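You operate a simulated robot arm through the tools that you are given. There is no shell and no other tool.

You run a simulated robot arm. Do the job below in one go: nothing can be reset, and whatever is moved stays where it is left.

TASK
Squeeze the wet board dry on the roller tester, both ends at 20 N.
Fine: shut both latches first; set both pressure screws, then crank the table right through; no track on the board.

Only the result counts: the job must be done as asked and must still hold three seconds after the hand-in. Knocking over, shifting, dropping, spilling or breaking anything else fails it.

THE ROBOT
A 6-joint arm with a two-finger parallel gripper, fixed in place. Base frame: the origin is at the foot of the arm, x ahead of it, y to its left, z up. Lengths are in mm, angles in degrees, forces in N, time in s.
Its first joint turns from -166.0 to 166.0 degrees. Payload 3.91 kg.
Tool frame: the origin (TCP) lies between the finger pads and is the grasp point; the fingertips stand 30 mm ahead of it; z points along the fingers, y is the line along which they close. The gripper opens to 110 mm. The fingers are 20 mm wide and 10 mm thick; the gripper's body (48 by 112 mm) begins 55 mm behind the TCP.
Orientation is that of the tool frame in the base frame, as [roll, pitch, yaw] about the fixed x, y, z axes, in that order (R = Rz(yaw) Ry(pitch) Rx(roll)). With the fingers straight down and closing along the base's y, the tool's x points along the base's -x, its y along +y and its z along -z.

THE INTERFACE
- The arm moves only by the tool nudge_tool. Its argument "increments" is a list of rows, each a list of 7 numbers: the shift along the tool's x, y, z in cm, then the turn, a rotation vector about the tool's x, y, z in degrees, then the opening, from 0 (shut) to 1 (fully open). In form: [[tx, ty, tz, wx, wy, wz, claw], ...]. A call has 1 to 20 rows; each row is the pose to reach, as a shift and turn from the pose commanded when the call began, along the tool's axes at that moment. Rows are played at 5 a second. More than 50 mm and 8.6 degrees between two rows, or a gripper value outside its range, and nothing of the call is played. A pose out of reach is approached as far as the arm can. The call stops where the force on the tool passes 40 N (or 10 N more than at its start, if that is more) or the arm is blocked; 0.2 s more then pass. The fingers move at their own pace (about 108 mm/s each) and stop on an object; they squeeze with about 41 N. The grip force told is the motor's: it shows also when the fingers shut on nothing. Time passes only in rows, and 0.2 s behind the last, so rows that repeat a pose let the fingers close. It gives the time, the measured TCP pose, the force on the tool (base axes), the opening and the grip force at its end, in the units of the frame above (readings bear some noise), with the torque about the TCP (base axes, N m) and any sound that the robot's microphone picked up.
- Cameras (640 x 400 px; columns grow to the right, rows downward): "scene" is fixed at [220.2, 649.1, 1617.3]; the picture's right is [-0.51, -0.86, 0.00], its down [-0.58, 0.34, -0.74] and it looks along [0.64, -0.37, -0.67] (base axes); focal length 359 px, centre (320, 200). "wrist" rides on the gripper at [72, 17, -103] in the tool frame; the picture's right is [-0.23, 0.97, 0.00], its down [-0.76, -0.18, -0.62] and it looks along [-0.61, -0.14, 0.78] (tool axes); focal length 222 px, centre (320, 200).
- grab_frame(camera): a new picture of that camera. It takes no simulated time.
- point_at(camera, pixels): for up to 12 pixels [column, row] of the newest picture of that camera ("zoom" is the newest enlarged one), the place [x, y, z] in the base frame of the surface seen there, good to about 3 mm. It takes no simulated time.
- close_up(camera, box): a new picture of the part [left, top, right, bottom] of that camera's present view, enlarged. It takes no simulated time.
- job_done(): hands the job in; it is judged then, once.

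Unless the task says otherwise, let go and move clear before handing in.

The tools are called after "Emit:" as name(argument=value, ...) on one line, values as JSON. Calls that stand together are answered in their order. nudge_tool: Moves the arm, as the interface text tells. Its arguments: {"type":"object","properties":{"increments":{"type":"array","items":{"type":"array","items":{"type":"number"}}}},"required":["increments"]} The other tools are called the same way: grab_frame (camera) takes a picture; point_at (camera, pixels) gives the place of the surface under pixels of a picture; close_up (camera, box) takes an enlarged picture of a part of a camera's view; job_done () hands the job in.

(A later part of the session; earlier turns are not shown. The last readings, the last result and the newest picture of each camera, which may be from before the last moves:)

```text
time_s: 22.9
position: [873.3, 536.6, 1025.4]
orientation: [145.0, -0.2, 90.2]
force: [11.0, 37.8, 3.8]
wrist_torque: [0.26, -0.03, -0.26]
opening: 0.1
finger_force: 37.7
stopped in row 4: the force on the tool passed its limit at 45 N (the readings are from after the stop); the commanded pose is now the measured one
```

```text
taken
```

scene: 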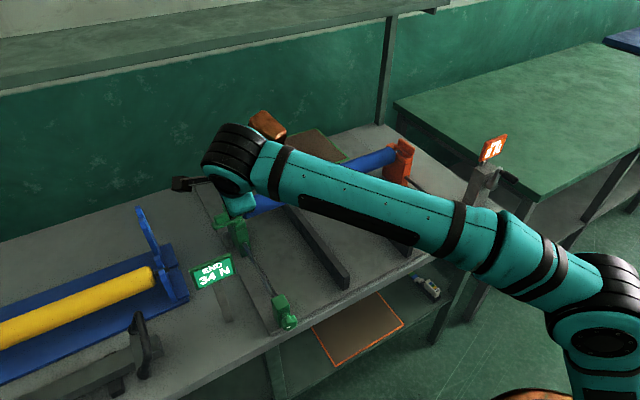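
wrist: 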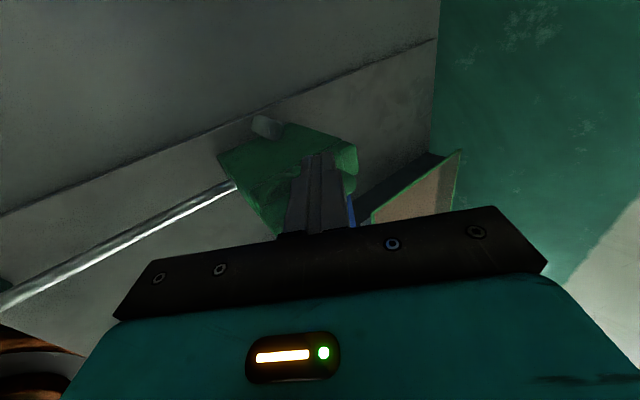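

The green lever also met a firm stop at 45 N with the finger at y≈537, mirroring the orange one (−53.6). I'll back off in +y, rise, and check it by camera.

Emit:
nudge_tool(increments=[[0.7, 0, 0, 0, 0, 0, 0], [1.8, 0, 0, 0, 0, 0, 0], [2.0, 1.5, -2.8, 0, 0, 0, 0], [2.0, 2.7, -6.2, 0, 0, 0, 0], [1.5, 4.1, -9.3, 0, 0, 0, 0], [1, 4.1, -13, 0, 0, 0, 0]])

Emit:
grab_frame(camera="wrist")

Emit:
grab_frame(camera="scene")

```text
time_s: 24.3
position: [832.2, 541.2, 1155.8]
orientation: [145.0, 0.1, 90.1]
force: [0.1, 1.1, -0.3]
wrist_torque: [-0.03, 0.02, 0.0]
opening: 0.1
finger_force: 37.6
```

```text
taken
```

wrist: 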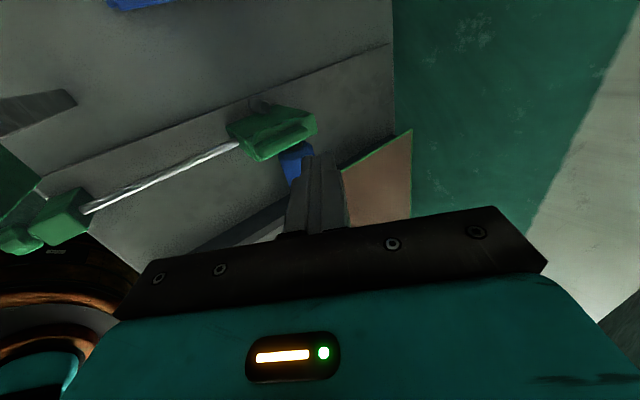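

```text
taken
```

scene: 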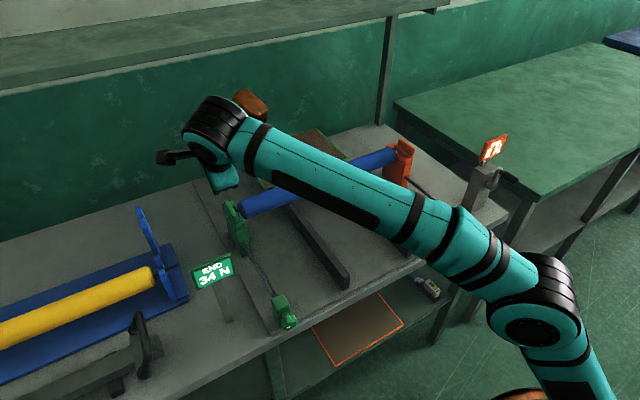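

Emit:
close_up(camera="wrist", box=[210, 80, 350, 190])

Emit:
close_up(camera="scene", box=[195, 180, 275, 260])

Emit:
point_at(camera="wrist", pixels=[[255, 138], [275, 133], [300, 128], [240, 145]])

```text
3.64 times, centred on (280, 135) of wrist
```

zoom: 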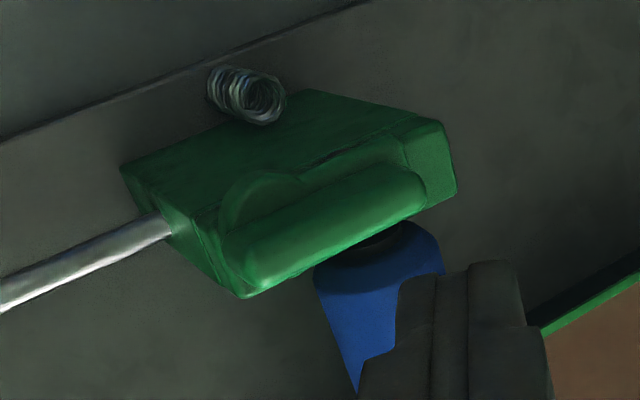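

```text
5.00 times, centred on (235, 220) of scene
```

zoom: 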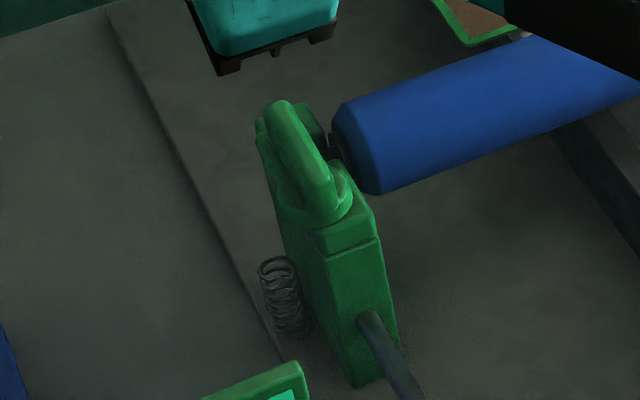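

```text
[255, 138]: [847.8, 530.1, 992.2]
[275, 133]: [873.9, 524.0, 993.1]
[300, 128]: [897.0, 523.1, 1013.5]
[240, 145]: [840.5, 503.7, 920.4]
```

Both fins now lie over their slots: green fin from [848,~525] to [897,523], orange already confirmed. Next are the screws; I'll measure the green and orange knobs, the crank and the table front edge.

Emit:
close_up(camera="scene", box=[260, 285, 310, 335])

Emit:
point_at(camera="zoom", pixels=[[345, 272], [390, 230], [310, 180], [345, 130], [330, 200], [400, 200], [370, 300], [290, 240], [420, 300], [350, 250], [365, 200], [320, 255]])

Emit:
close_up(camera="scene", box=[440, 195, 490, 245])

Emit:
point_at(camera="zoom", pixels=[[385, 278], [395, 250], [340, 310], [310, 270], [360, 225], [400, 300], [330, 170], [280, 200], [370, 260], [310, 220], [350, 265], [470, 320]])

Emit:
close_up(camera="scene", box=[460, 130, 530, 210])

Emit:
point_at(camera="zoom", pixels=[[345, 165], [400, 190], [450, 215], [490, 235], [345, 215], [325, 245], [330, 190], [250, 110], [180, 170], [230, 210], [350, 150], [320, 170]])

```text
8.00 times, centred on (285, 310) of scene
```

zoom: 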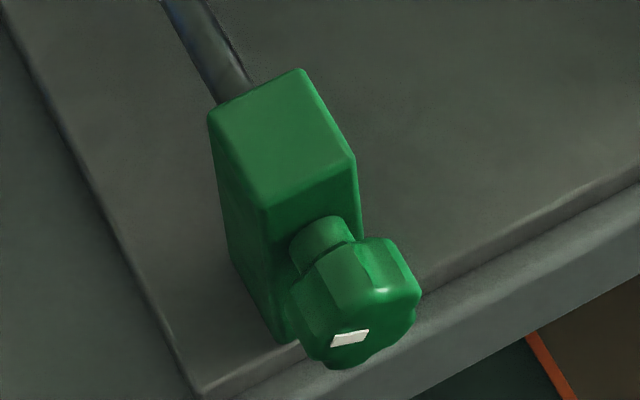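

```text
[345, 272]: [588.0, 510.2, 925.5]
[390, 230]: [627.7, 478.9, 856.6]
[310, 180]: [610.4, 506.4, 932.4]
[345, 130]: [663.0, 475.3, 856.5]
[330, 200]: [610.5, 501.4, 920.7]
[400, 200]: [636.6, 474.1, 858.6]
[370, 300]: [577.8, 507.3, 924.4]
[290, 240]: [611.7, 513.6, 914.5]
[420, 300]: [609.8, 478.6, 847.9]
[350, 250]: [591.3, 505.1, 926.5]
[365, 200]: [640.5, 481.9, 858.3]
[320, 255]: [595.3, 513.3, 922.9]
```

```text
8.00 times, centred on (465, 220) of scene
```

zoom: 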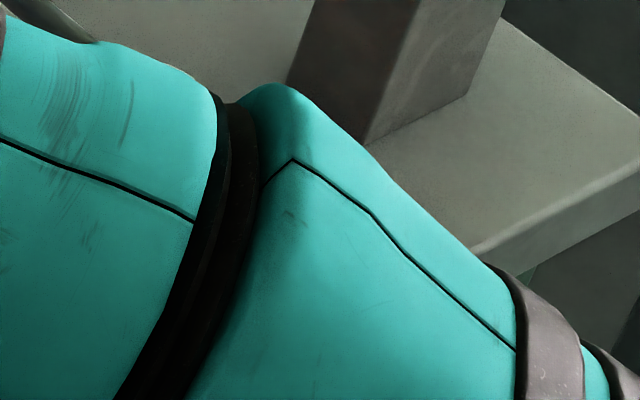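

```text
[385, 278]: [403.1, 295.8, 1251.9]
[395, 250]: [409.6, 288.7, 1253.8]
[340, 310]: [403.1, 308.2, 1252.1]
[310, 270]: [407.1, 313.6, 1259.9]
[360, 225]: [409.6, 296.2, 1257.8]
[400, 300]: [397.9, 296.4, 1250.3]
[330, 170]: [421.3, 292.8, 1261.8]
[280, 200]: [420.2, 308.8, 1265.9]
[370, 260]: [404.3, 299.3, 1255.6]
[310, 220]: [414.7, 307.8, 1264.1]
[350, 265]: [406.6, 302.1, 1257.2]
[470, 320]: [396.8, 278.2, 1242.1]
```

```text
5.00 times, centred on (495, 170) of scene
```

zoom: 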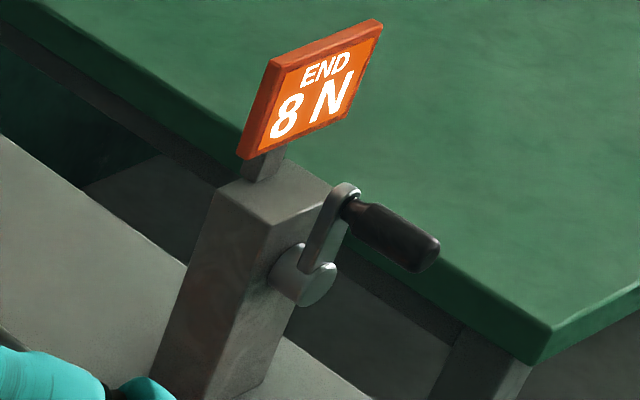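

```text
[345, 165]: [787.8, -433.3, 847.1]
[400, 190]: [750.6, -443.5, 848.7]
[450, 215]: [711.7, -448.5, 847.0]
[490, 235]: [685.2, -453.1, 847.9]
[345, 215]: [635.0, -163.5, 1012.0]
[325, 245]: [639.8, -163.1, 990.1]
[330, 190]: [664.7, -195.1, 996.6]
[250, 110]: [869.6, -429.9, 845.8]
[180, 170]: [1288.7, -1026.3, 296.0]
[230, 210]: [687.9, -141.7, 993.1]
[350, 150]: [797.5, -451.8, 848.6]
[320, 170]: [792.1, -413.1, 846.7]
```

The green knob is centred around [585,~510,~918] in front of its block (front face x≈610); the display sits well behind it. I'll retreat upward and back while levelling the tool to point along +x.

Emit:
nudge_tool(increments=[[-0.8, -1.7, -1.9, -7, 0, 0, 0], [-1.6, -3.4, -3.8, -15, 0, 0, 0], [-2.5, -5.2, -5.8, -23, 0, 0, 0], [-3.4, -7.0, -7.8, -31, 0, 0, 0], [-4.3, -8.8, -9.8, -39, 0, 0, 0], [-5.2, -10.6, -11.7, -47, 0, 0, 0], [-6, -12.4, -13.6, -55, 0, 0, 0], [-6, -12.4, -13.6, -55, 0, 0, 0]])

Emit:
grab_frame(camera="scene")

Emit:
grab_frame(camera="wrist")

```text
time_s: 26.1
position: [667.1, 485.2, 1273.7]
orientation: [93.7, 2.7, 90.3]
force: [-1.2, -0.2, 0.2]
wrist_torque: [0.01, -0.02, 0.03]
opening: 0.2
finger_force: 38.0
out of reach, approached as far as the arm can: row 6, 7, 8
```

```text
taken
```

scene: 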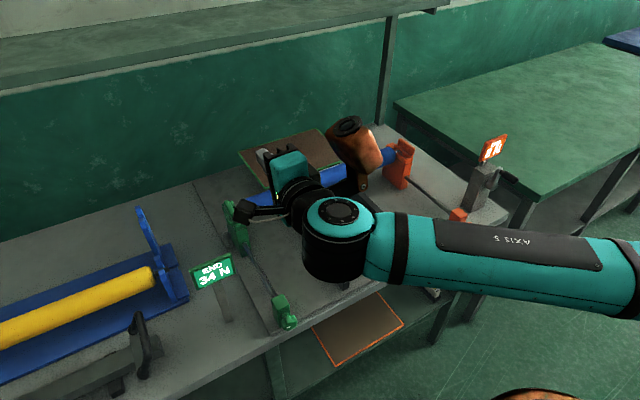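

```text
taken
```

wrist: 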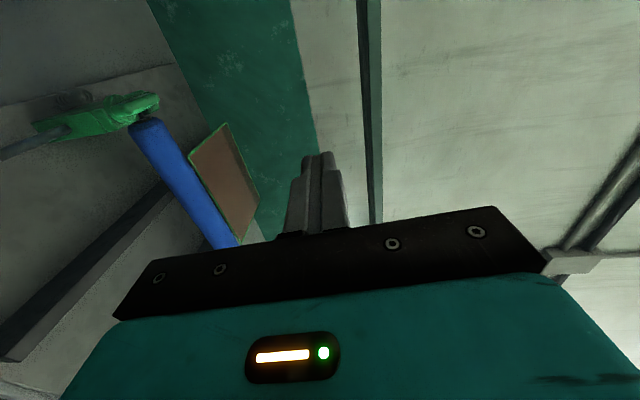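

The arm levelled the tool but was flagged out of reach in the last rows (z ended 78 mm high), probably a wrist-joint limit. I'll try a modest move down and back in this orientation to see whether it follows.

Emit:
nudge_tool(increments=[[0, -2.5, -2.5, 0, 0, 0, 0], [0, -5, -5, 0, 0, 0, 0], [0, -7.5, -7.5, 0, 0, 0, 0], [0, -10, -10, 0, 0, 0, 0], [0, -10, -10, 0, 0, 0, 0]])

Emit:
grab_frame(camera="scene")

```text
time_s: 27.3
position: [565.2, 476.5, 1242.1]
orientation: [96.5, 5.2, 91.0]
force: [-0.6, -1.0, -0.3]
wrist_torque: [0.04, -0.02, -0.02]
opening: 0.3
finger_force: 37.9
out of reach, approached as far as the arm can: row 1, 2, 3, 4, 5
```

```text
taken
```

scene: 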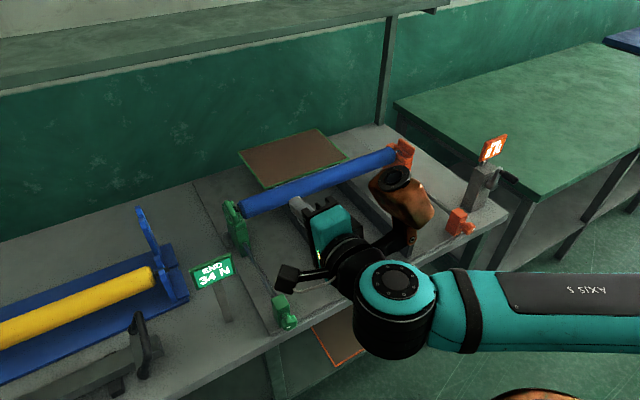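

Every row was flagged: the tool holds its height instead of descending, so some wrist joint is at its limit in this roll. I'll roll the tool −90° about its own axis (back toward its original roll) and see if that frees it.

Emit:
nudge_tool(increments=[[0, 0, 0, 0, 0, -8.4, 0], [0, 0, 0, 0, 0, -16.8, 0], [0, 0, 0, 0, 0, -25.2, 0], [0, 0, 0, 0, 0, -33.6, 0], [0, 0, 0, 0, 0, -42, 0], [0, 0, 0, 0, 0, -50.4, 0], [0, 0, 0, 0, 0, -58.8, 0], [0, 0, 0, 0, 0, -67.2, 0], [0, 0, 0, 0, 0, -75.6, 0], [0, 0, 0, 0, 0, -84, 0], [0, 0, 0, 0, 0, -90, 0], [0, 0, 0, 0, 0, -90, 0]])

Emit:
grab_frame(camera="scene")

```text
time_s: 29.9
position: [568.2, 476.2, 1242.9]
orientation: [-140.7, 81.6, -140.0]
force: [-0.1, -0.2, -0.7]
wrist_torque: [-0.02, 0.0, 0.03]
opening: 0.0
finger_force: 37.4
```

```text
taken
```

scene: 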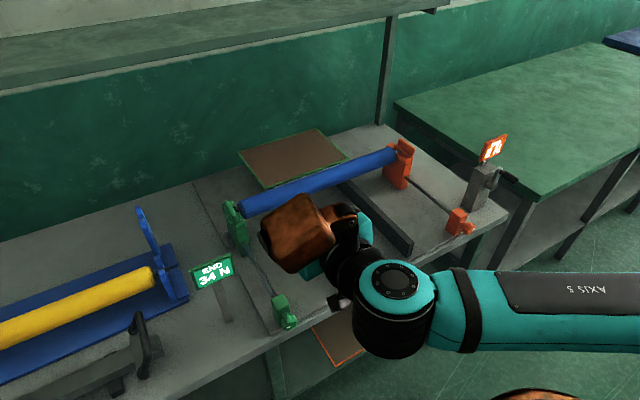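

That roll freed it: no out-of-reach flag, and the tool points along +x (6.5° low) with its x-axis down and closing along y. I'll correct the small tilt and descend in front of the green knob, staying back at x≈500.

Emit:
nudge_tool(increments=[[3, 0.5, -1, 0, -3, 2.5, 0], [6, 1, -2, 0, -6.5, 5.4, 0], [9, 1.5, -3, 0, -6.5, 5.4, 0], [12, 2, -4, 0, -6.5, 5.4, 0], [15, 2.5, -5, 0, -6.5, 5.4, 0], [15, 2.5, -5, 0, -6.5, 5.4, 0]])

Emit:
grab_frame(camera="scene")

Emit:
grab_frame(camera="wrist")

```text
time_s: 31.3
position: [500.9, 486.9, 1098.1]
orientation: [78.7, 89.9, 79.4]
force: [0.0, 0.5, -0.6]
wrist_torque: [0.0, -0.01, 0.02]
opening: 0.2
finger_force: 38.0
```

```text
taken
```

scene: 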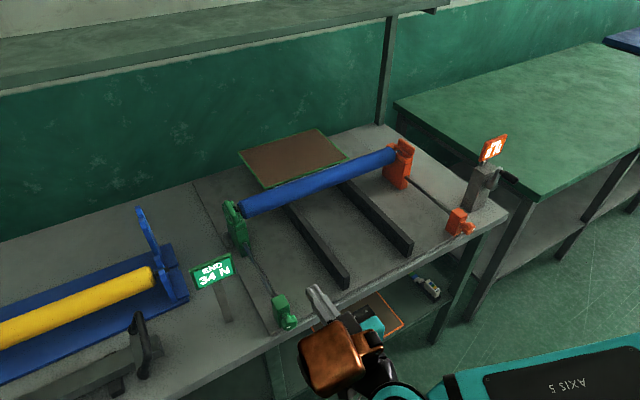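

```text
taken
```

wrist: 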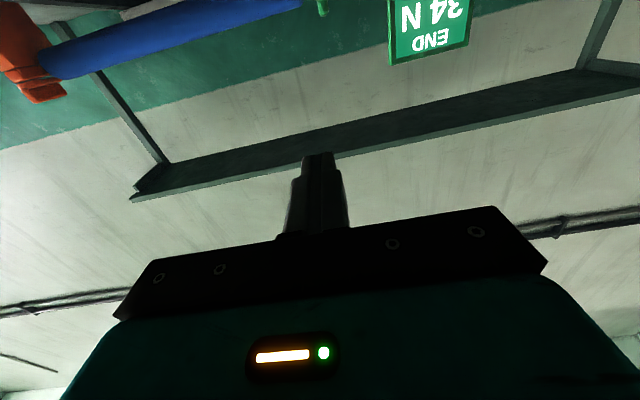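

The tool is now level, pointing +x (tool x = −z, y = +y). The green knob is unobstructed in the scene view at [285,315]; I'll measure its outline more densely.

Emit:
close_up(camera="scene", box=[270, 295, 302, 327])

Emit:
point_at(camera="zoom", pixels=[[290, 260], [360, 290], [340, 350], [300, 330], [280, 310], [370, 230], [330, 210], [300, 180], [395, 320], [320, 375], [260, 290], [345, 310]])

Emit:
close_up(camera="scene", box=[448, 205, 484, 241])

Emit:
point_at(camera="zoom", pixels=[[290, 150], [330, 100], [300, 220], [330, 250], [370, 210], [380, 260], [350, 290], [400, 230], [340, 200], [410, 270], [360, 240], [310, 260]])

```text
12.50 times, centred on (286, 311) of scene
```

zoom: 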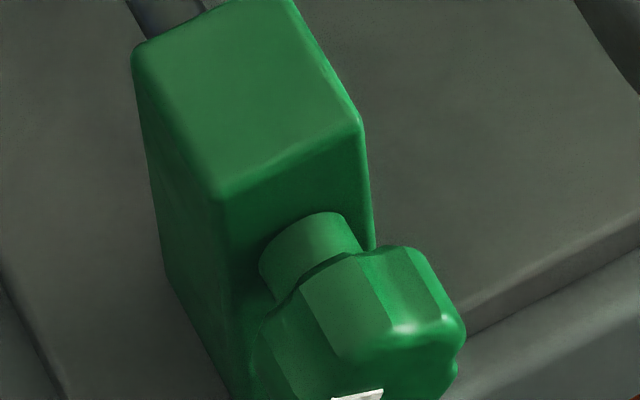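

```text
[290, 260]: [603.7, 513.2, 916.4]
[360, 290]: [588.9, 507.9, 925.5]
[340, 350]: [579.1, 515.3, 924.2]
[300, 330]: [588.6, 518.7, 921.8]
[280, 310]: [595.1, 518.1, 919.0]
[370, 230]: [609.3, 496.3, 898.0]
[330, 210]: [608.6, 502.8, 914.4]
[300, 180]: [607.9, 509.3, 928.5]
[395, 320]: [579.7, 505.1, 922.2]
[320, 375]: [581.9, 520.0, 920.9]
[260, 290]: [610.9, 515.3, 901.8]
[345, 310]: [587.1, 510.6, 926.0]
```

```text
11.11 times, centred on (466, 223) of scene
```

zoom: 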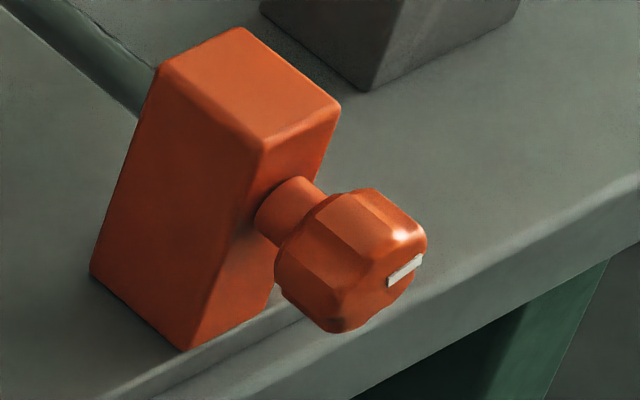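

```text
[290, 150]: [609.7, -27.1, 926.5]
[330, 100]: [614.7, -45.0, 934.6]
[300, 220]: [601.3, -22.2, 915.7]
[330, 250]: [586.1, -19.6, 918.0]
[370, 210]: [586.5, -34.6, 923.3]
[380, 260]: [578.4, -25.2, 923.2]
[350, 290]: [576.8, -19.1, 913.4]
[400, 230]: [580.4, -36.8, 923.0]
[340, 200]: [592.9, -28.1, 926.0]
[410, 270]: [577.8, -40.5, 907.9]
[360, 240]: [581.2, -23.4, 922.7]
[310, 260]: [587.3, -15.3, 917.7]
```

Knob tops are at z≈926, with the knobs spanning x≈575–598; the axes look to be near y≈511 (green) and y≈−30 (orange). I'll refine the axis height using the rods.

Emit:
close_up(camera="scene", box=[255, 260, 279, 284])

Emit:
point_at(camera="zoom", pixels=[[280, 180], [300, 180], [320, 180], [340, 180], [290, 200], [310, 200], [330, 200], [350, 200], [320, 240], [340, 240], [360, 240], [300, 160]])

Emit:
close_up(camera="scene", box=[420, 180, 444, 204])

Emit:
point_at(camera="zoom", pixels=[[280, 180], [300, 180], [320, 180], [340, 180], [290, 200], [310, 200], [330, 200], [350, 200], [320, 240], [340, 240], [360, 240], [300, 160]])

```text
16.00 times, centred on (267, 272) of scene
```

zoom: 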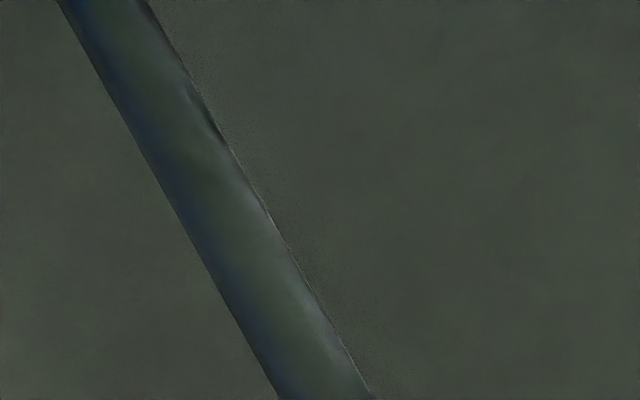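

```text
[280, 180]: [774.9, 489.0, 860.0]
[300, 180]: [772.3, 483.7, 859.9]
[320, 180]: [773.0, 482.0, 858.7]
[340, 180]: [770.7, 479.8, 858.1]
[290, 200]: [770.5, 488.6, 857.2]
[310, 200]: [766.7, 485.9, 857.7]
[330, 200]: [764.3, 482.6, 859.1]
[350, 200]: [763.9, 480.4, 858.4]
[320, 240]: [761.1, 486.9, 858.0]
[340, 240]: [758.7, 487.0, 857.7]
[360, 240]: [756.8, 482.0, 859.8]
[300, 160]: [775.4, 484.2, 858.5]
```

```text
16.00 times, centred on (432, 192) of scene
```

zoom: 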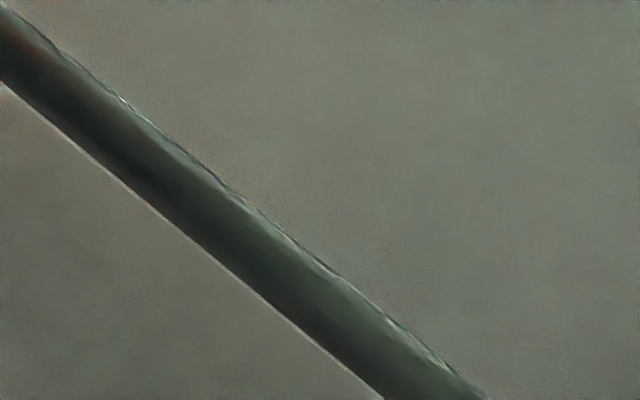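

```text
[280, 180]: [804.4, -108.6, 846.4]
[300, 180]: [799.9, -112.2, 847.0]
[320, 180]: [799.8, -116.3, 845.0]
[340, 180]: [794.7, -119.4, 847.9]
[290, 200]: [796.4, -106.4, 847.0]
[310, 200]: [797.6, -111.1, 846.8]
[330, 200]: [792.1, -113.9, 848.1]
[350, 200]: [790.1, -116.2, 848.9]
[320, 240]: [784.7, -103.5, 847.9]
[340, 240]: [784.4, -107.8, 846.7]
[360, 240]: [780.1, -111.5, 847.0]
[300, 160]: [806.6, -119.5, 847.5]
```

I missed the rods with those pixels; I'll repeat with pixels across each rod's width.

Emit:
point_at(camera="zoom", pixels=[[150, 200], [165, 200], [180, 200], [195, 200], [210, 200], [225, 200], [235, 200], [300, 300], [320, 300], [340, 300], [100, 130], [120, 130]])

Emit:
close_up(camera="scene", box=[255, 260, 279, 284])

Emit:
point_at(camera="zoom", pixels=[[185, 200], [200, 200], [215, 200], [230, 200], [245, 200], [258, 200], [240, 300], [260, 300], [280, 300], [300, 300], [140, 100], [170, 100]])

```text
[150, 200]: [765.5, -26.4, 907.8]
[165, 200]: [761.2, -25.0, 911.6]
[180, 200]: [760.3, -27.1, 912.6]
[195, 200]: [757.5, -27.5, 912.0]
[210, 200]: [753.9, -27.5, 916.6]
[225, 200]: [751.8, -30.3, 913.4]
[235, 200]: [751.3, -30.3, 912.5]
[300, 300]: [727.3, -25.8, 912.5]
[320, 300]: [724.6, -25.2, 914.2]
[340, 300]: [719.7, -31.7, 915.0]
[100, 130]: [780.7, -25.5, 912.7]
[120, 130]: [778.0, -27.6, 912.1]
```

```text
16.00 times, centred on (267, 272) of scene
```

zoom: 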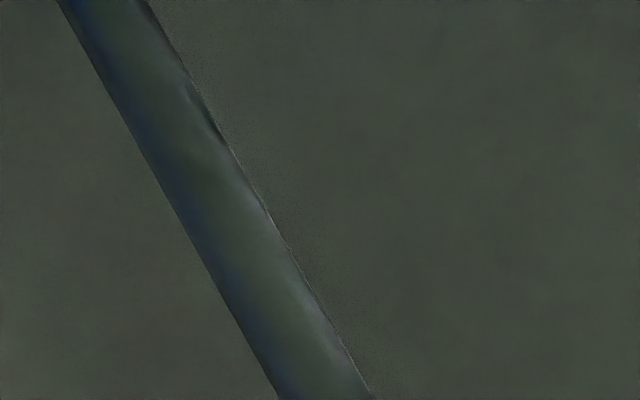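

```text
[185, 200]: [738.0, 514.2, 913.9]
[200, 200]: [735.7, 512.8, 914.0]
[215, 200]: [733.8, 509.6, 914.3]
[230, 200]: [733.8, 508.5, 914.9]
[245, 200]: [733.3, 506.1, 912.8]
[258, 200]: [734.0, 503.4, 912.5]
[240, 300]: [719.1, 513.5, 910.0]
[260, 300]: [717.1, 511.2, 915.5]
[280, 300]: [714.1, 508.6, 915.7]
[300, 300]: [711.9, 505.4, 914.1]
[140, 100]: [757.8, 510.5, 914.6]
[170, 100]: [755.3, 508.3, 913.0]
```

Rod axes come out at z≈909.5, y≈509.5 (green) and y≈−28.5 (orange); knob radius ≈17, spanning x 575–598. I'll open the fingers to ~60 mm and descend in front of the green knob, staying 70 mm short of it.

Emit:
nudge_tool(increments=[[4, 0.5, 0, 0, 0, 0, 0.3], [8, 1.0, 0, 0, 0, 0, 0.55], [12, 1.5, 0, 0, 0, 0, 0.55], [16, 2.0, 0, 0, 0, 0, 0.55], [18.86, 2.26, 0, 0, 0, 0, 0.55], [18.86, 2.26, 0, 0, 0, 0, 0.55]])

Emit:
grab_frame(camera="scene")

Emit:
close_up(camera="scene", box=[250, 270, 350, 370])

```text
time_s: 32.7
position: [498.6, 509.2, 908.5]
orientation: [79.7, 89.9, 80.5]
force: [0.3, 0.6, 0.3]
wrist_torque: [0.0, 0.03, 0.02]
opening: 60.5
finger_force: 0.0
```

```text
taken
```

scene: 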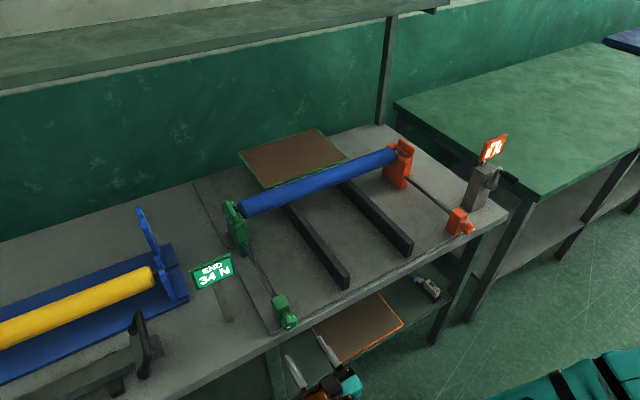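

```text
4.00 times, centred on (300, 320) of scene
```

zoom: 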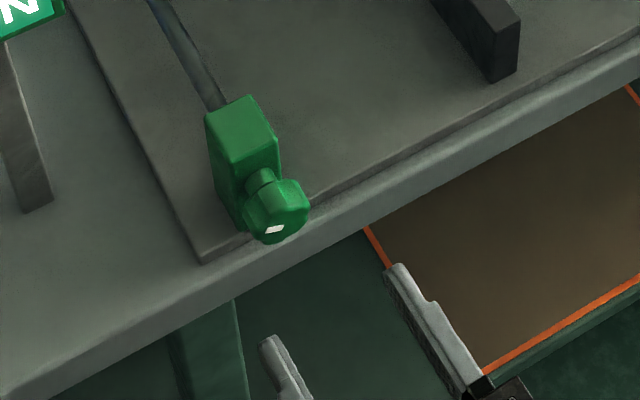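

The open fingers straddle the line of the green knob ([270,350] and [400,270] in the enlarged view). I'll advance to TCP x≈572 (tips at x≈602, short of the block) and close on the knob.

Emit:
nudge_tool(increments=[[-0.1, 0, 2.5, 0, 0, 0, 0.55], [-0.1, 0, 5, 0, 0, 0, 0.55], [-0.1, 0, 7.3, 0, 0, 0, 0.55], [-0.1, 0, 7.3, 0, 0, 0, 0.55]])

Emit:
close_up(camera="scene", box=[240, 260, 340, 360])

```text
time_s: 33.7
position: [572.4, 511.5, 910.3]
orientation: [79.9, 89.8, 80.6]
force: [-0.4, -0.4, 0.2]
wrist_torque: [-0.03, -0.02, 0.02]
opening: 60.5
finger_force: 0.1
```

```text
4.00 times, centred on (290, 310) of scene
```

zoom: 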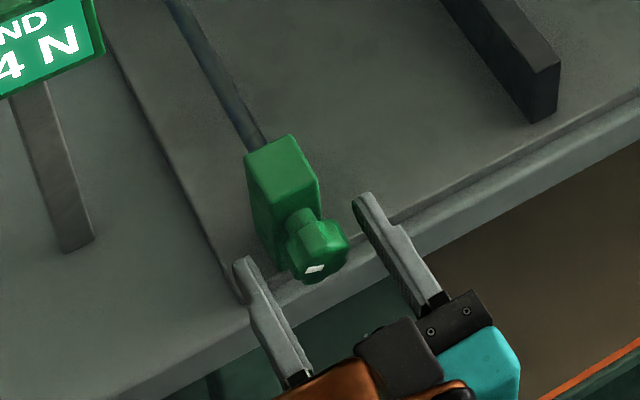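

The fingers straddle the knob evenly. I'll close on it now and check for side load.

Emit:
nudge_tool(increments=[[0, 0, 0, 0, 0, 0, 0.3], [0, 0, 0, 0, 0, 0, 0.1], [0, 0, 0, 0, 0, 0, 0.1]])

Emit:
close_up(camera="scene", box=[240, 260, 340, 360])

```text
time_s: 34.5
position: [573.6, 509.7, 911.1]
orientation: [85.5, 89.8, 86.2]
force: [-5.0, -17.3, -3.3]
wrist_torque: [0.03, -0.2, -1.08]
opening: 34.1
finger_force: 44.5
```

```text
4.00 times, centred on (290, 310) of scene
```

zoom: 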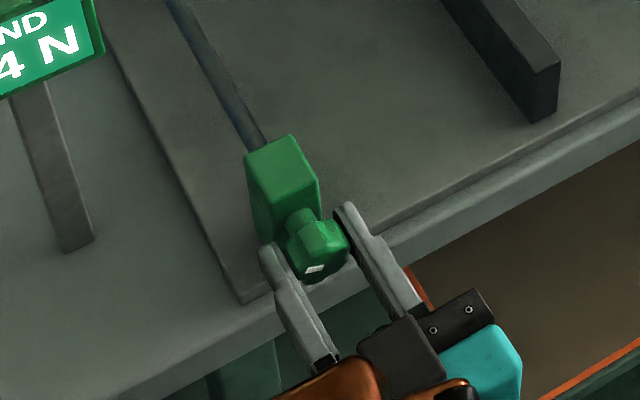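

The grip is on (34 mm wide knob), with 17 N side load in −y, meaning the knob centre is about 1.8 mm toward −y. I'll shift by −0.18 cm and turn −25° (loosening direction) to see how the reading responds.

Emit:
nudge_tool(increments=[[0, -0.18, 0, 0, 0, 0, 0.1], [0, -0.18, 0, 0, 0, -8, 0.1], [0, -0.18, 0, 0, 0, -16, 0.1], [0, -0.18, 0, 0, 0, -25, 0.1], [0, -0.18, 0, 0, 0, -25, 0.1]])

Emit:
close_up(camera="scene", box=[180, 240, 340, 350])

Emit:
close_up(camera="scene", box=[460, 130, 530, 210])

```text
refused: row 4 steps farther than a row can; nothing moved
```

```text
3.64 times, centred on (260, 295) of scene
```

zoom: 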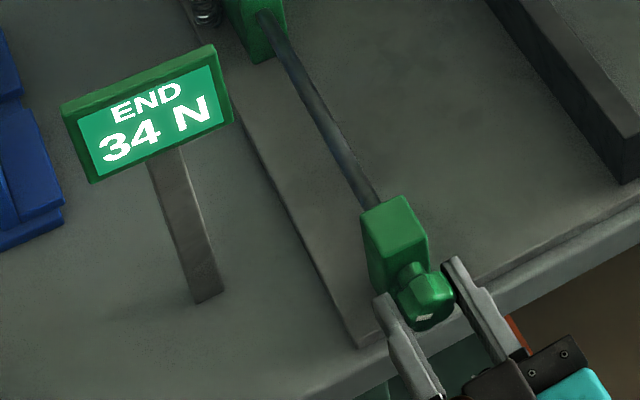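

```text
5.00 times, centred on (495, 170) of scene
```

zoom: 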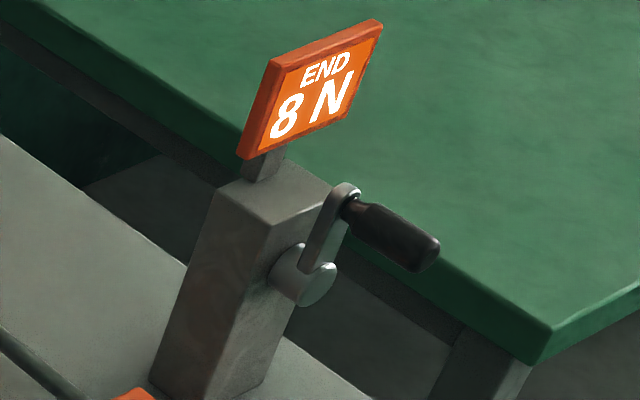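

The last turn step was 9°, over the limit, so nothing moved; both displays are still 34 N and 8 N. I'll repeat with 8° steps.

Emit:
nudge_tool(increments=[[0, -0.18, 0, 0, 0, 0, 0.1], [0, -0.18, 0, 0, 0, -8, 0.1], [0, -0.18, 0, 0, 0, -16, 0.1], [0, -0.18, 0, 0, 0, -24, 0.1], [0, -0.18, 0, 0, 0, -24, 0.1]])

Emit:
close_up(camera="scene", box=[180, 240, 340, 350])

Emit:
close_up(camera="scene", box=[460, 130, 530, 210])

```text
time_s: 35.7
position: [572.4, 509.5, 911.0]
orientation: [-89.9, 66.0, -89.2]
force: [4.1, -3.8, 6.4]
wrist_torque: [-0.01, 0.13, -1.08]
opening: 33.8
finger_force: 44.9
```

```text
3.64 times, centred on (260, 295) of scene
```

zoom: 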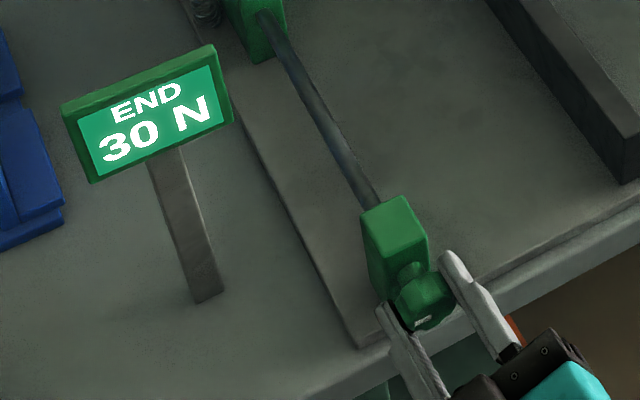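

```text
5.00 times, centred on (495, 170) of scene
```

zoom: 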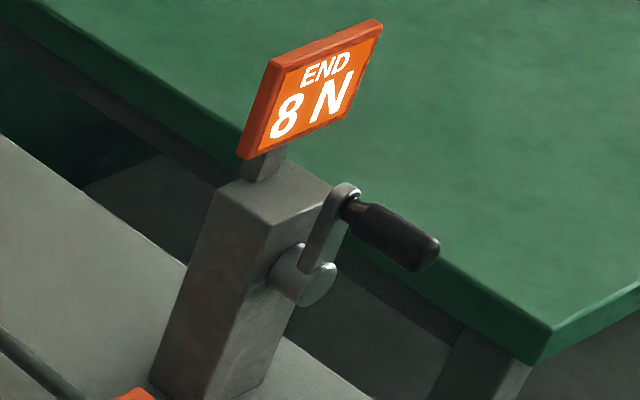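

The 24° turn took green from 34 N to 30 N (about 6° per N), and orange stays at 8 N. I'll turn another −48° in the same direction.

Emit:
nudge_tool(increments=[[0, 0, 0, 0, 0, -8, 0.1], [0, 0, 0, 0, 0, -16, 0.1], [0, 0, 0, 0, 0, -24, 0.1], [0, 0, 0, 0, 0, -32, 0.1], [0, 0, 0, 0, 0, -40, 0.1], [0, 0, 0, 0, 0, -48, 0.1], [0, 0, 0, 0, 0, -48, 0.1]])

Emit:
close_up(camera="scene", box=[180, 240, 340, 350])

Emit:
close_up(camera="scene", box=[460, 130, 530, 210])

```text
time_s: 37.3
position: [572.7, 508.3, 911.2]
orientation: [-89.9, 18.2, -89.3]
force: [14.3, -7.0, 20.6]
wrist_torque: [0.01, -0.44, -0.71]
opening: 33.7
finger_force: 45.3
```

```text
3.64 times, centred on (260, 295) of scene
```

zoom: 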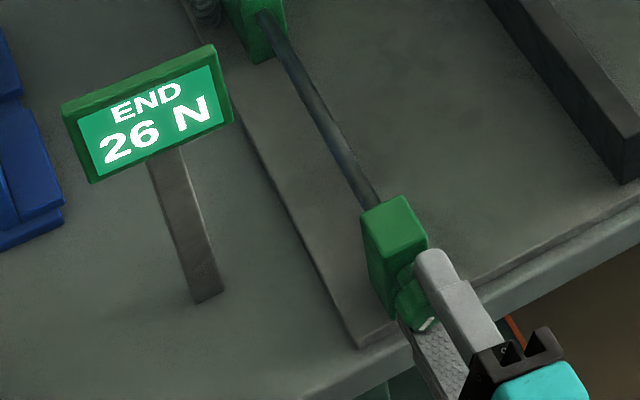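

```text
5.00 times, centred on (495, 170) of scene
```

zoom: 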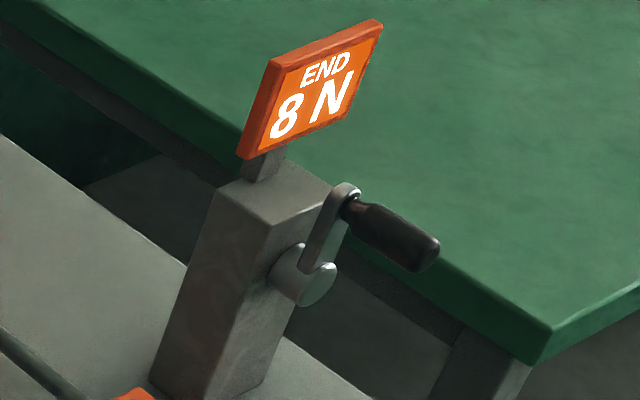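

Another 48° only took green to 26 N, and the tool now carries ~20 N upward, so the gripper axis is ~2 mm below the knob axis. I'll correct the height by +2 mm and turn a further −24°, then look again.

Emit:
nudge_tool(increments=[[-0.06, -0.19, 0, 0, 0, 0, 0.1], [-0.06, -0.19, 0, 0, 0, -8, 0.1], [-0.06, -0.19, 0, 0, 0, -16, 0.1], [-0.06, -0.19, 0, 0, 0, -24, 0.1], [-0.06, -0.19, 0, 0, 0, -24, 0.1]])

Emit:
close_up(camera="scene", box=[180, 240, 340, 350])

Emit:
grab_frame(camera="wrist")

```text
time_s: 38.5
position: [572.5, 508.4, 911.9]
orientation: [-90.0, -5.9, -89.3]
force: [0.8, -16.5, 2.8]
wrist_torque: [-0.01, 0.38, -0.52]
opening: 33.5
finger_force: 45.2
```

```text
3.64 times, centred on (260, 295) of scene
```

zoom: 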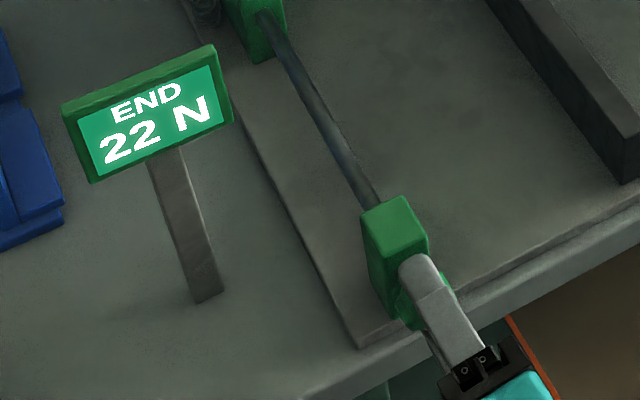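

```text
taken
```

wrist: 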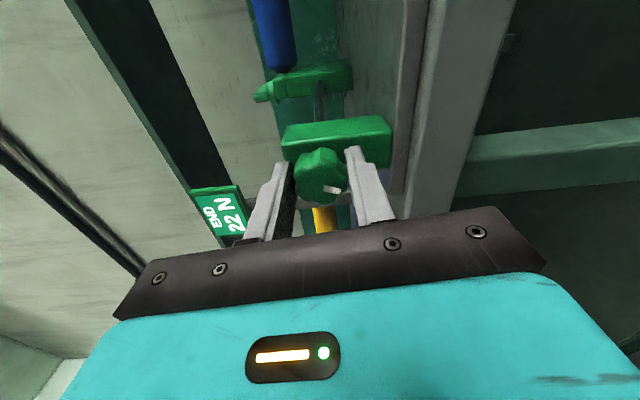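

Green is now at 22 N, and the wrist camera sees both the knob mark ([332,190]) and the display ([218,212]). I'll ease another −6° and re-read.

Emit:
nudge_tool(increments=[[0, 0, 0, 0, 0, -3, 0.1], [0, 0, 0, 0, 0, -6, 0.1], [0, 0, 0, 0, 0, -6, 0.1]])

Emit:
close_up(camera="scene", box=[180, 240, 340, 350])

Emit:
close_up(camera="wrist", box=[180, 100, 420, 250])

```text
time_s: 39.3
position: [573.8, 508.7, 912.1]
orientation: [-90.0, -11.8, -89.2]
force: [1.4, -17.8, 1.5]
wrist_torque: [0.01, 0.59, 0.62]
opening: 34.1
finger_force: 45.4
```

```text
3.64 times, centred on (260, 295) of scene
```

zoom: 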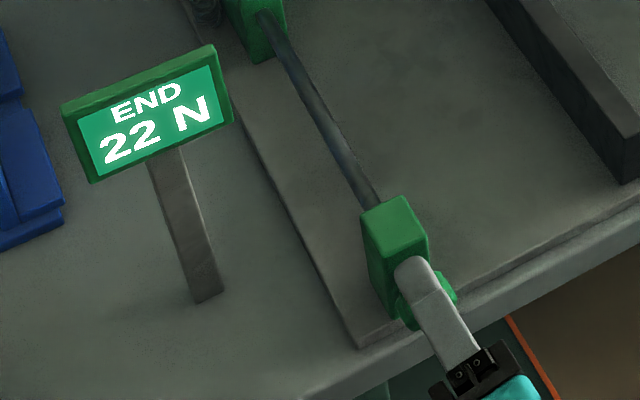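

```text
2.67 times, centred on (300, 175) of wrist
```

zoom: 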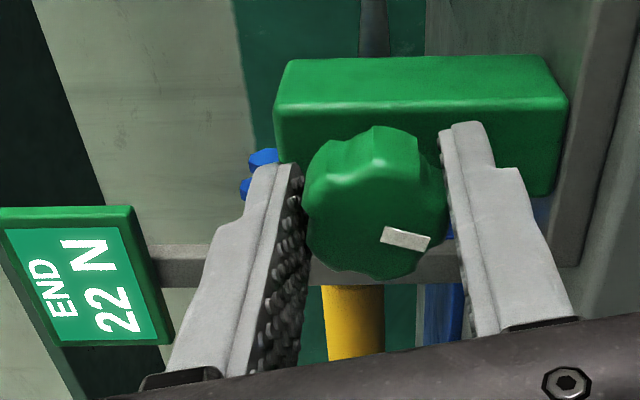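

Still 22 N after 6°. I'll continue by another −6°.

Emit:
nudge_tool(increments=[[0, 0, 0, 0, 0, -3, 0.1], [0, 0, 0, 0, 0, -6, 0.1], [0, 0, 0, 0, 0, -6, 0.1]])

Emit:
close_up(camera="wrist", box=[180, 100, 420, 250])

```text
time_s: 40.1
position: [572.3, 508.7, 912.1]
orientation: [-90.0, -17.8, -89.2]
force: [-2.0, -17.0, -1.6]
wrist_torque: [-0.04, 0.57, -0.2]
opening: 33.9
finger_force: 44.7
```

```text
2.67 times, centred on (300, 175) of wrist
```

zoom: 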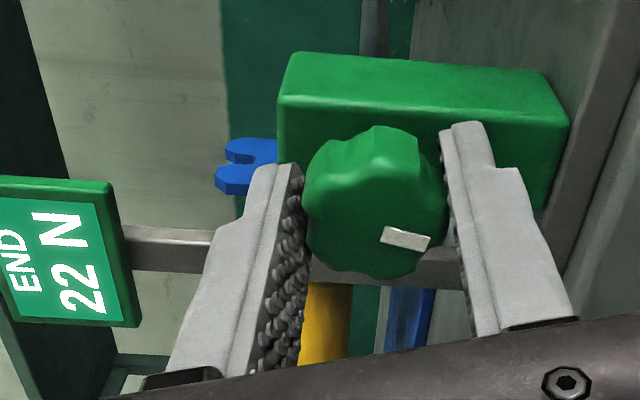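

The knob clearly turns with the fingers (the mark stays put in the wrist view) yet the reading stays at 22 N. The display might lag, so I'll hold still for a couple of seconds and re-read it.

Emit:
nudge_tool(increments=[[0, 0, 0, 0, 0, 0, 0.1], [0, 0, 0, 0, 0, 0, 0.1], [0, 0, 0, 0, 0, 0, 0.1], [0, 0, 0, 0, 0, 0, 0.1], [0, 0, 0, 0, 0, 0, 0.1], [0, 0, 0, 0, 0, 0, 0.1], [0, 0, 0, 0, 0, 0, 0.1], [0, 0, 0, 0, 0, 0, 0.1], [0, 0, 0, 0, 0, 0, 0.1], [0, 0, 0, 0, 0, 0, 0.1]])

Emit:
close_up(camera="wrist", box=[180, 100, 420, 250])

Emit:
close_up(camera="scene", box=[180, 240, 340, 350])

Emit:
close_up(camera="scene", box=[460, 130, 530, 210])

```text
time_s: 42.3
position: [572.4, 509.0, 911.6]
orientation: [-90.0, -17.8, -89.3]
force: [-5.1, -15.8, -5.7]
wrist_torque: [0.0, 0.52, -0.14]
opening: 33.9
finger_force: 44.5
```

```text
2.67 times, centred on (300, 175) of wrist
```

zoom: 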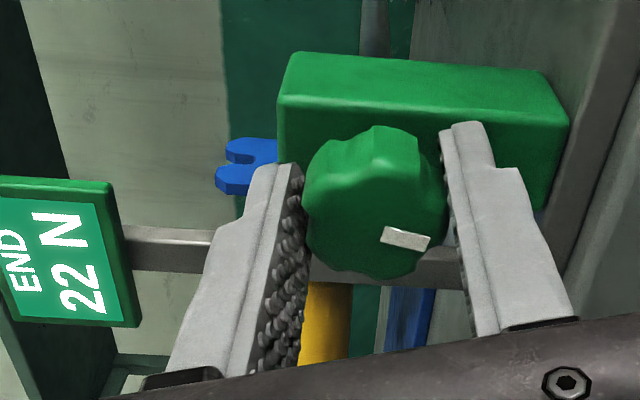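

```text
3.64 times, centred on (260, 295) of scene
```

zoom: 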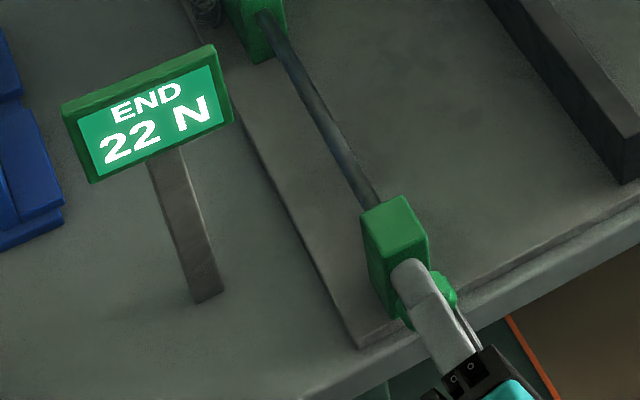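

```text
5.00 times, centred on (495, 170) of scene
```

zoom: 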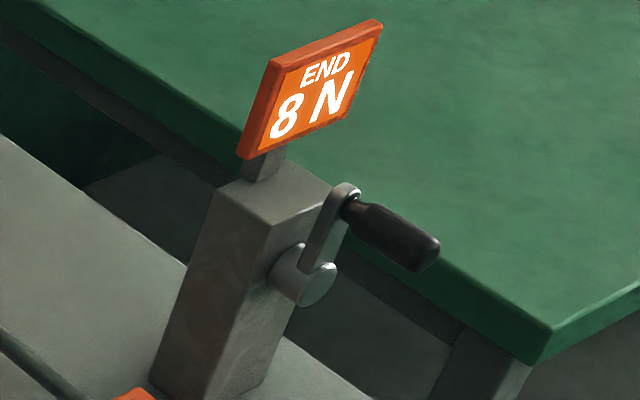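

The reading is steady at 22 N, so it isn't lag. I'll continue another −8° slowly.

Emit:
nudge_tool(increments=[[0, 0, 0, 0, 0, -4, 0.1], [0, 0, 0, 0, 0, -8, 0.1], [0, 0, 0, 0, 0, -8, 0.1]])

Emit:
close_up(camera="scene", box=[180, 240, 340, 350])

Emit:
close_up(camera="wrist", box=[180, 100, 420, 250])

```text
time_s: 43.1
position: [573.1, 508.8, 912.8]
orientation: [-89.9, -25.9, -89.4]
force: [-6.5, -16.6, -5.7]
wrist_torque: [0.02, 0.75, 0.01]
opening: 33.6
finger_force: 44.9
```

```text
3.64 times, centred on (260, 295) of scene
```

zoom: 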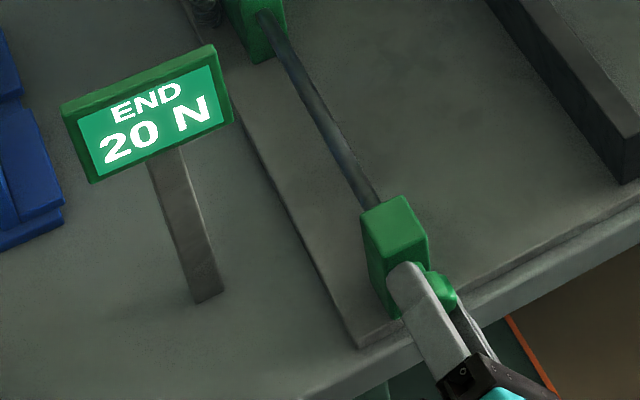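

```text
2.67 times, centred on (300, 175) of wrist
```

zoom: 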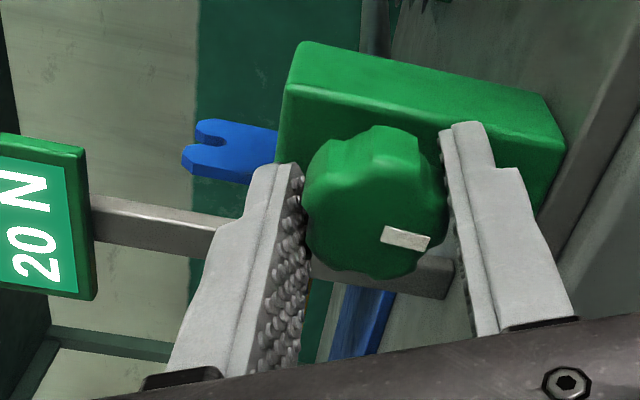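

Green now reads 20 N at about 116° of turn, so it steps in 2 N increments and 22→20 flipped between 108° and 116°. I'll turn another −4.5° to sit mid-band, then open the fingers.

Emit:
nudge_tool(increments=[[0, 0, 0, 0, 0, -4.5, 0.1], [0, 0, 0, 0, 0, -4.5, 0.1], [0, 0, 0, 0, 0, -4.5, 0.55], [0, 0, 0, 0, 0, -4.5, 0.55]])

Emit:
close_up(camera="scene", box=[180, 240, 340, 350])

Emit:
close_up(camera="wrist", box=[180, 100, 420, 250])

Emit:
close_up(camera="scene", box=[460, 130, 530, 210])

```text
time_s: 44.1
position: [572.8, 510.2, 913.3]
orientation: [-90.0, -30.2, -89.3]
force: [-0.3, -0.2, -0.4]
wrist_torque: [0.02, 0.0, 0.01]
opening: 60.7
finger_force: 0.1
```

```text
3.64 times, centred on (260, 295) of scene
```

zoom: 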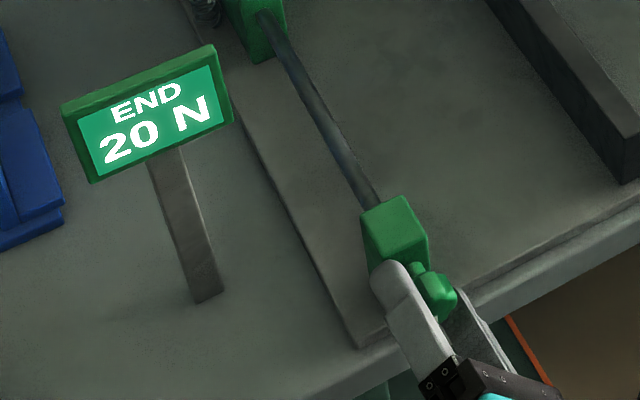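

```text
2.67 times, centred on (300, 175) of wrist
```

zoom: 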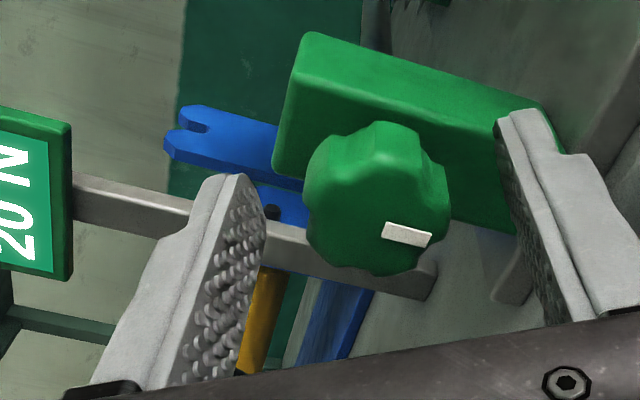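

```text
5.00 times, centred on (495, 170) of scene
```

zoom: 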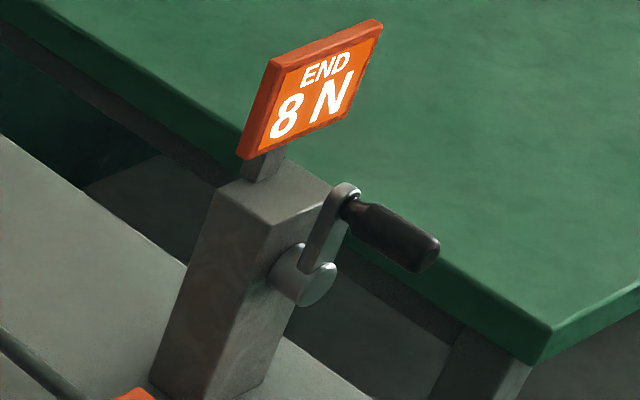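

Green holds at 20 N with the fingers open; orange is still 8 N. I'll back off 47 mm along −x (tips clear of the knob) and then traverse in −y toward the orange knob in front of the table.

Emit:
nudge_tool(increments=[[0, 0, -2, 0, 0, 0, 0.55], [0, 0, -4.7, 0, 0, 0, 0.55], [3.45, 2.03, -4.7, 0, 0, 0, 0.55], [6.9, 4.06, -4.7, 0, 0, 0, 0.55], [10.34, 6.1, -4.7, 0, 0, 0, 0.55], [13.8, 8.13, -4.7, 0, 0, 0, 0.55], [17.24, 10.16, -4.7, 0, 0, 0, 0.55], [20.7, 12.2, -4.7, 0, 0, 0, 0.55]])

Emit:
grab_frame(camera="scene")

```text
time_s: 45.9
position: [529.3, 268.7, 911.2]
orientation: [-90.0, -30.3, -89.4]
force: [0.2, -0.2, -0.3]
wrist_torque: [0.0, -0.03, -0.01]
opening: 60.5
finger_force: 0.1
```

```text
taken
```

scene: 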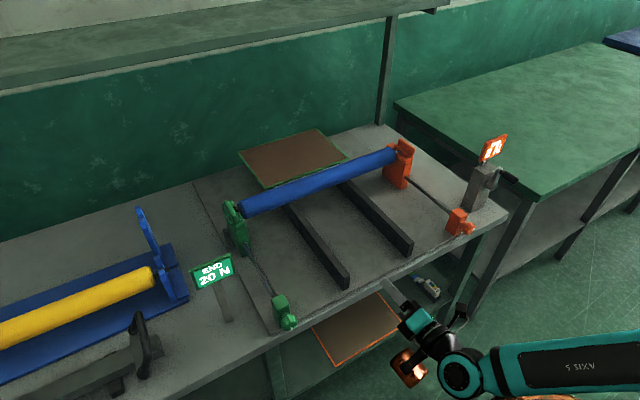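

The traverse is clean so far. I'll continue to y≈−28 in front of the orange knob.

Emit:
nudge_tool(increments=[[3.2, 1.88, 0, 0, 0, 0, 0.55], [6.4, 3.76, 0, 0, 0, 0, 0.55], [9.6, 5.65, 0, 0, 0, 0, 0.55], [12.8, 7.5, 0, 0, 0, 0, 0.55], [16, 9.4, 0, 0, 0, 0, 0.55], [19.2, 11.3, 0, 0, 0, 0, 0.55], [22.4, 13.2, 0, 0, 0, 0, 0.55], [25.64, 15.03, 0, 0, 0, 0, 0.55], [25.64, 15.03, 0, 0, 0, 0, 0.55]])

Emit:
grab_frame(camera="scene")

Emit:
grab_frame(camera="wrist")

```text
time_s: 47.9
position: [549.5, 45.6, 939.8]
orientation: [-90.1, -30.3, -89.8]
force: [0.2, 0.1, -0.6]
wrist_torque: [-0.02, 0.01, 0.01]
opening: 60.4
finger_force: 0.0
out of reach, approached as far as the arm can: row 3, 4, 5, 6, 7, 8, 9
```

```text
taken
```

scene: 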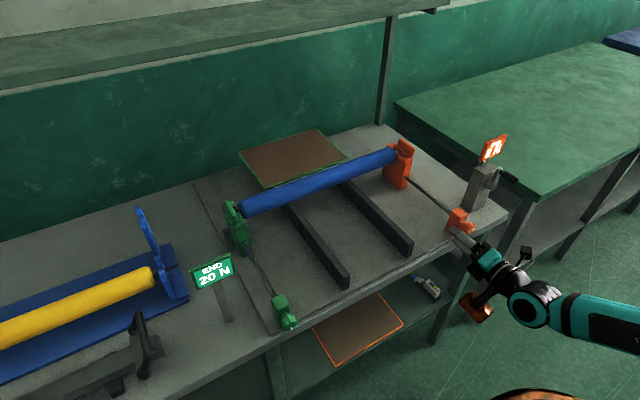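

```text
taken
```

wrist: 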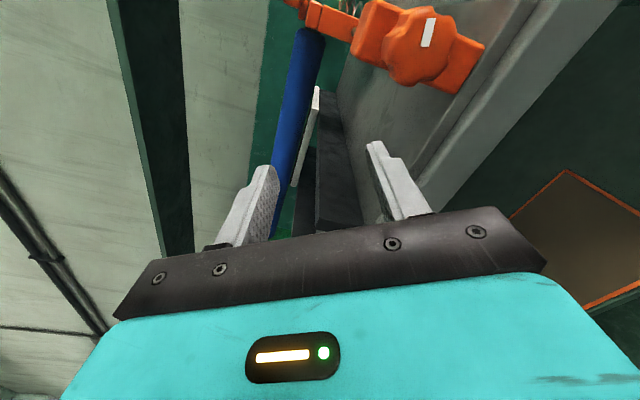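

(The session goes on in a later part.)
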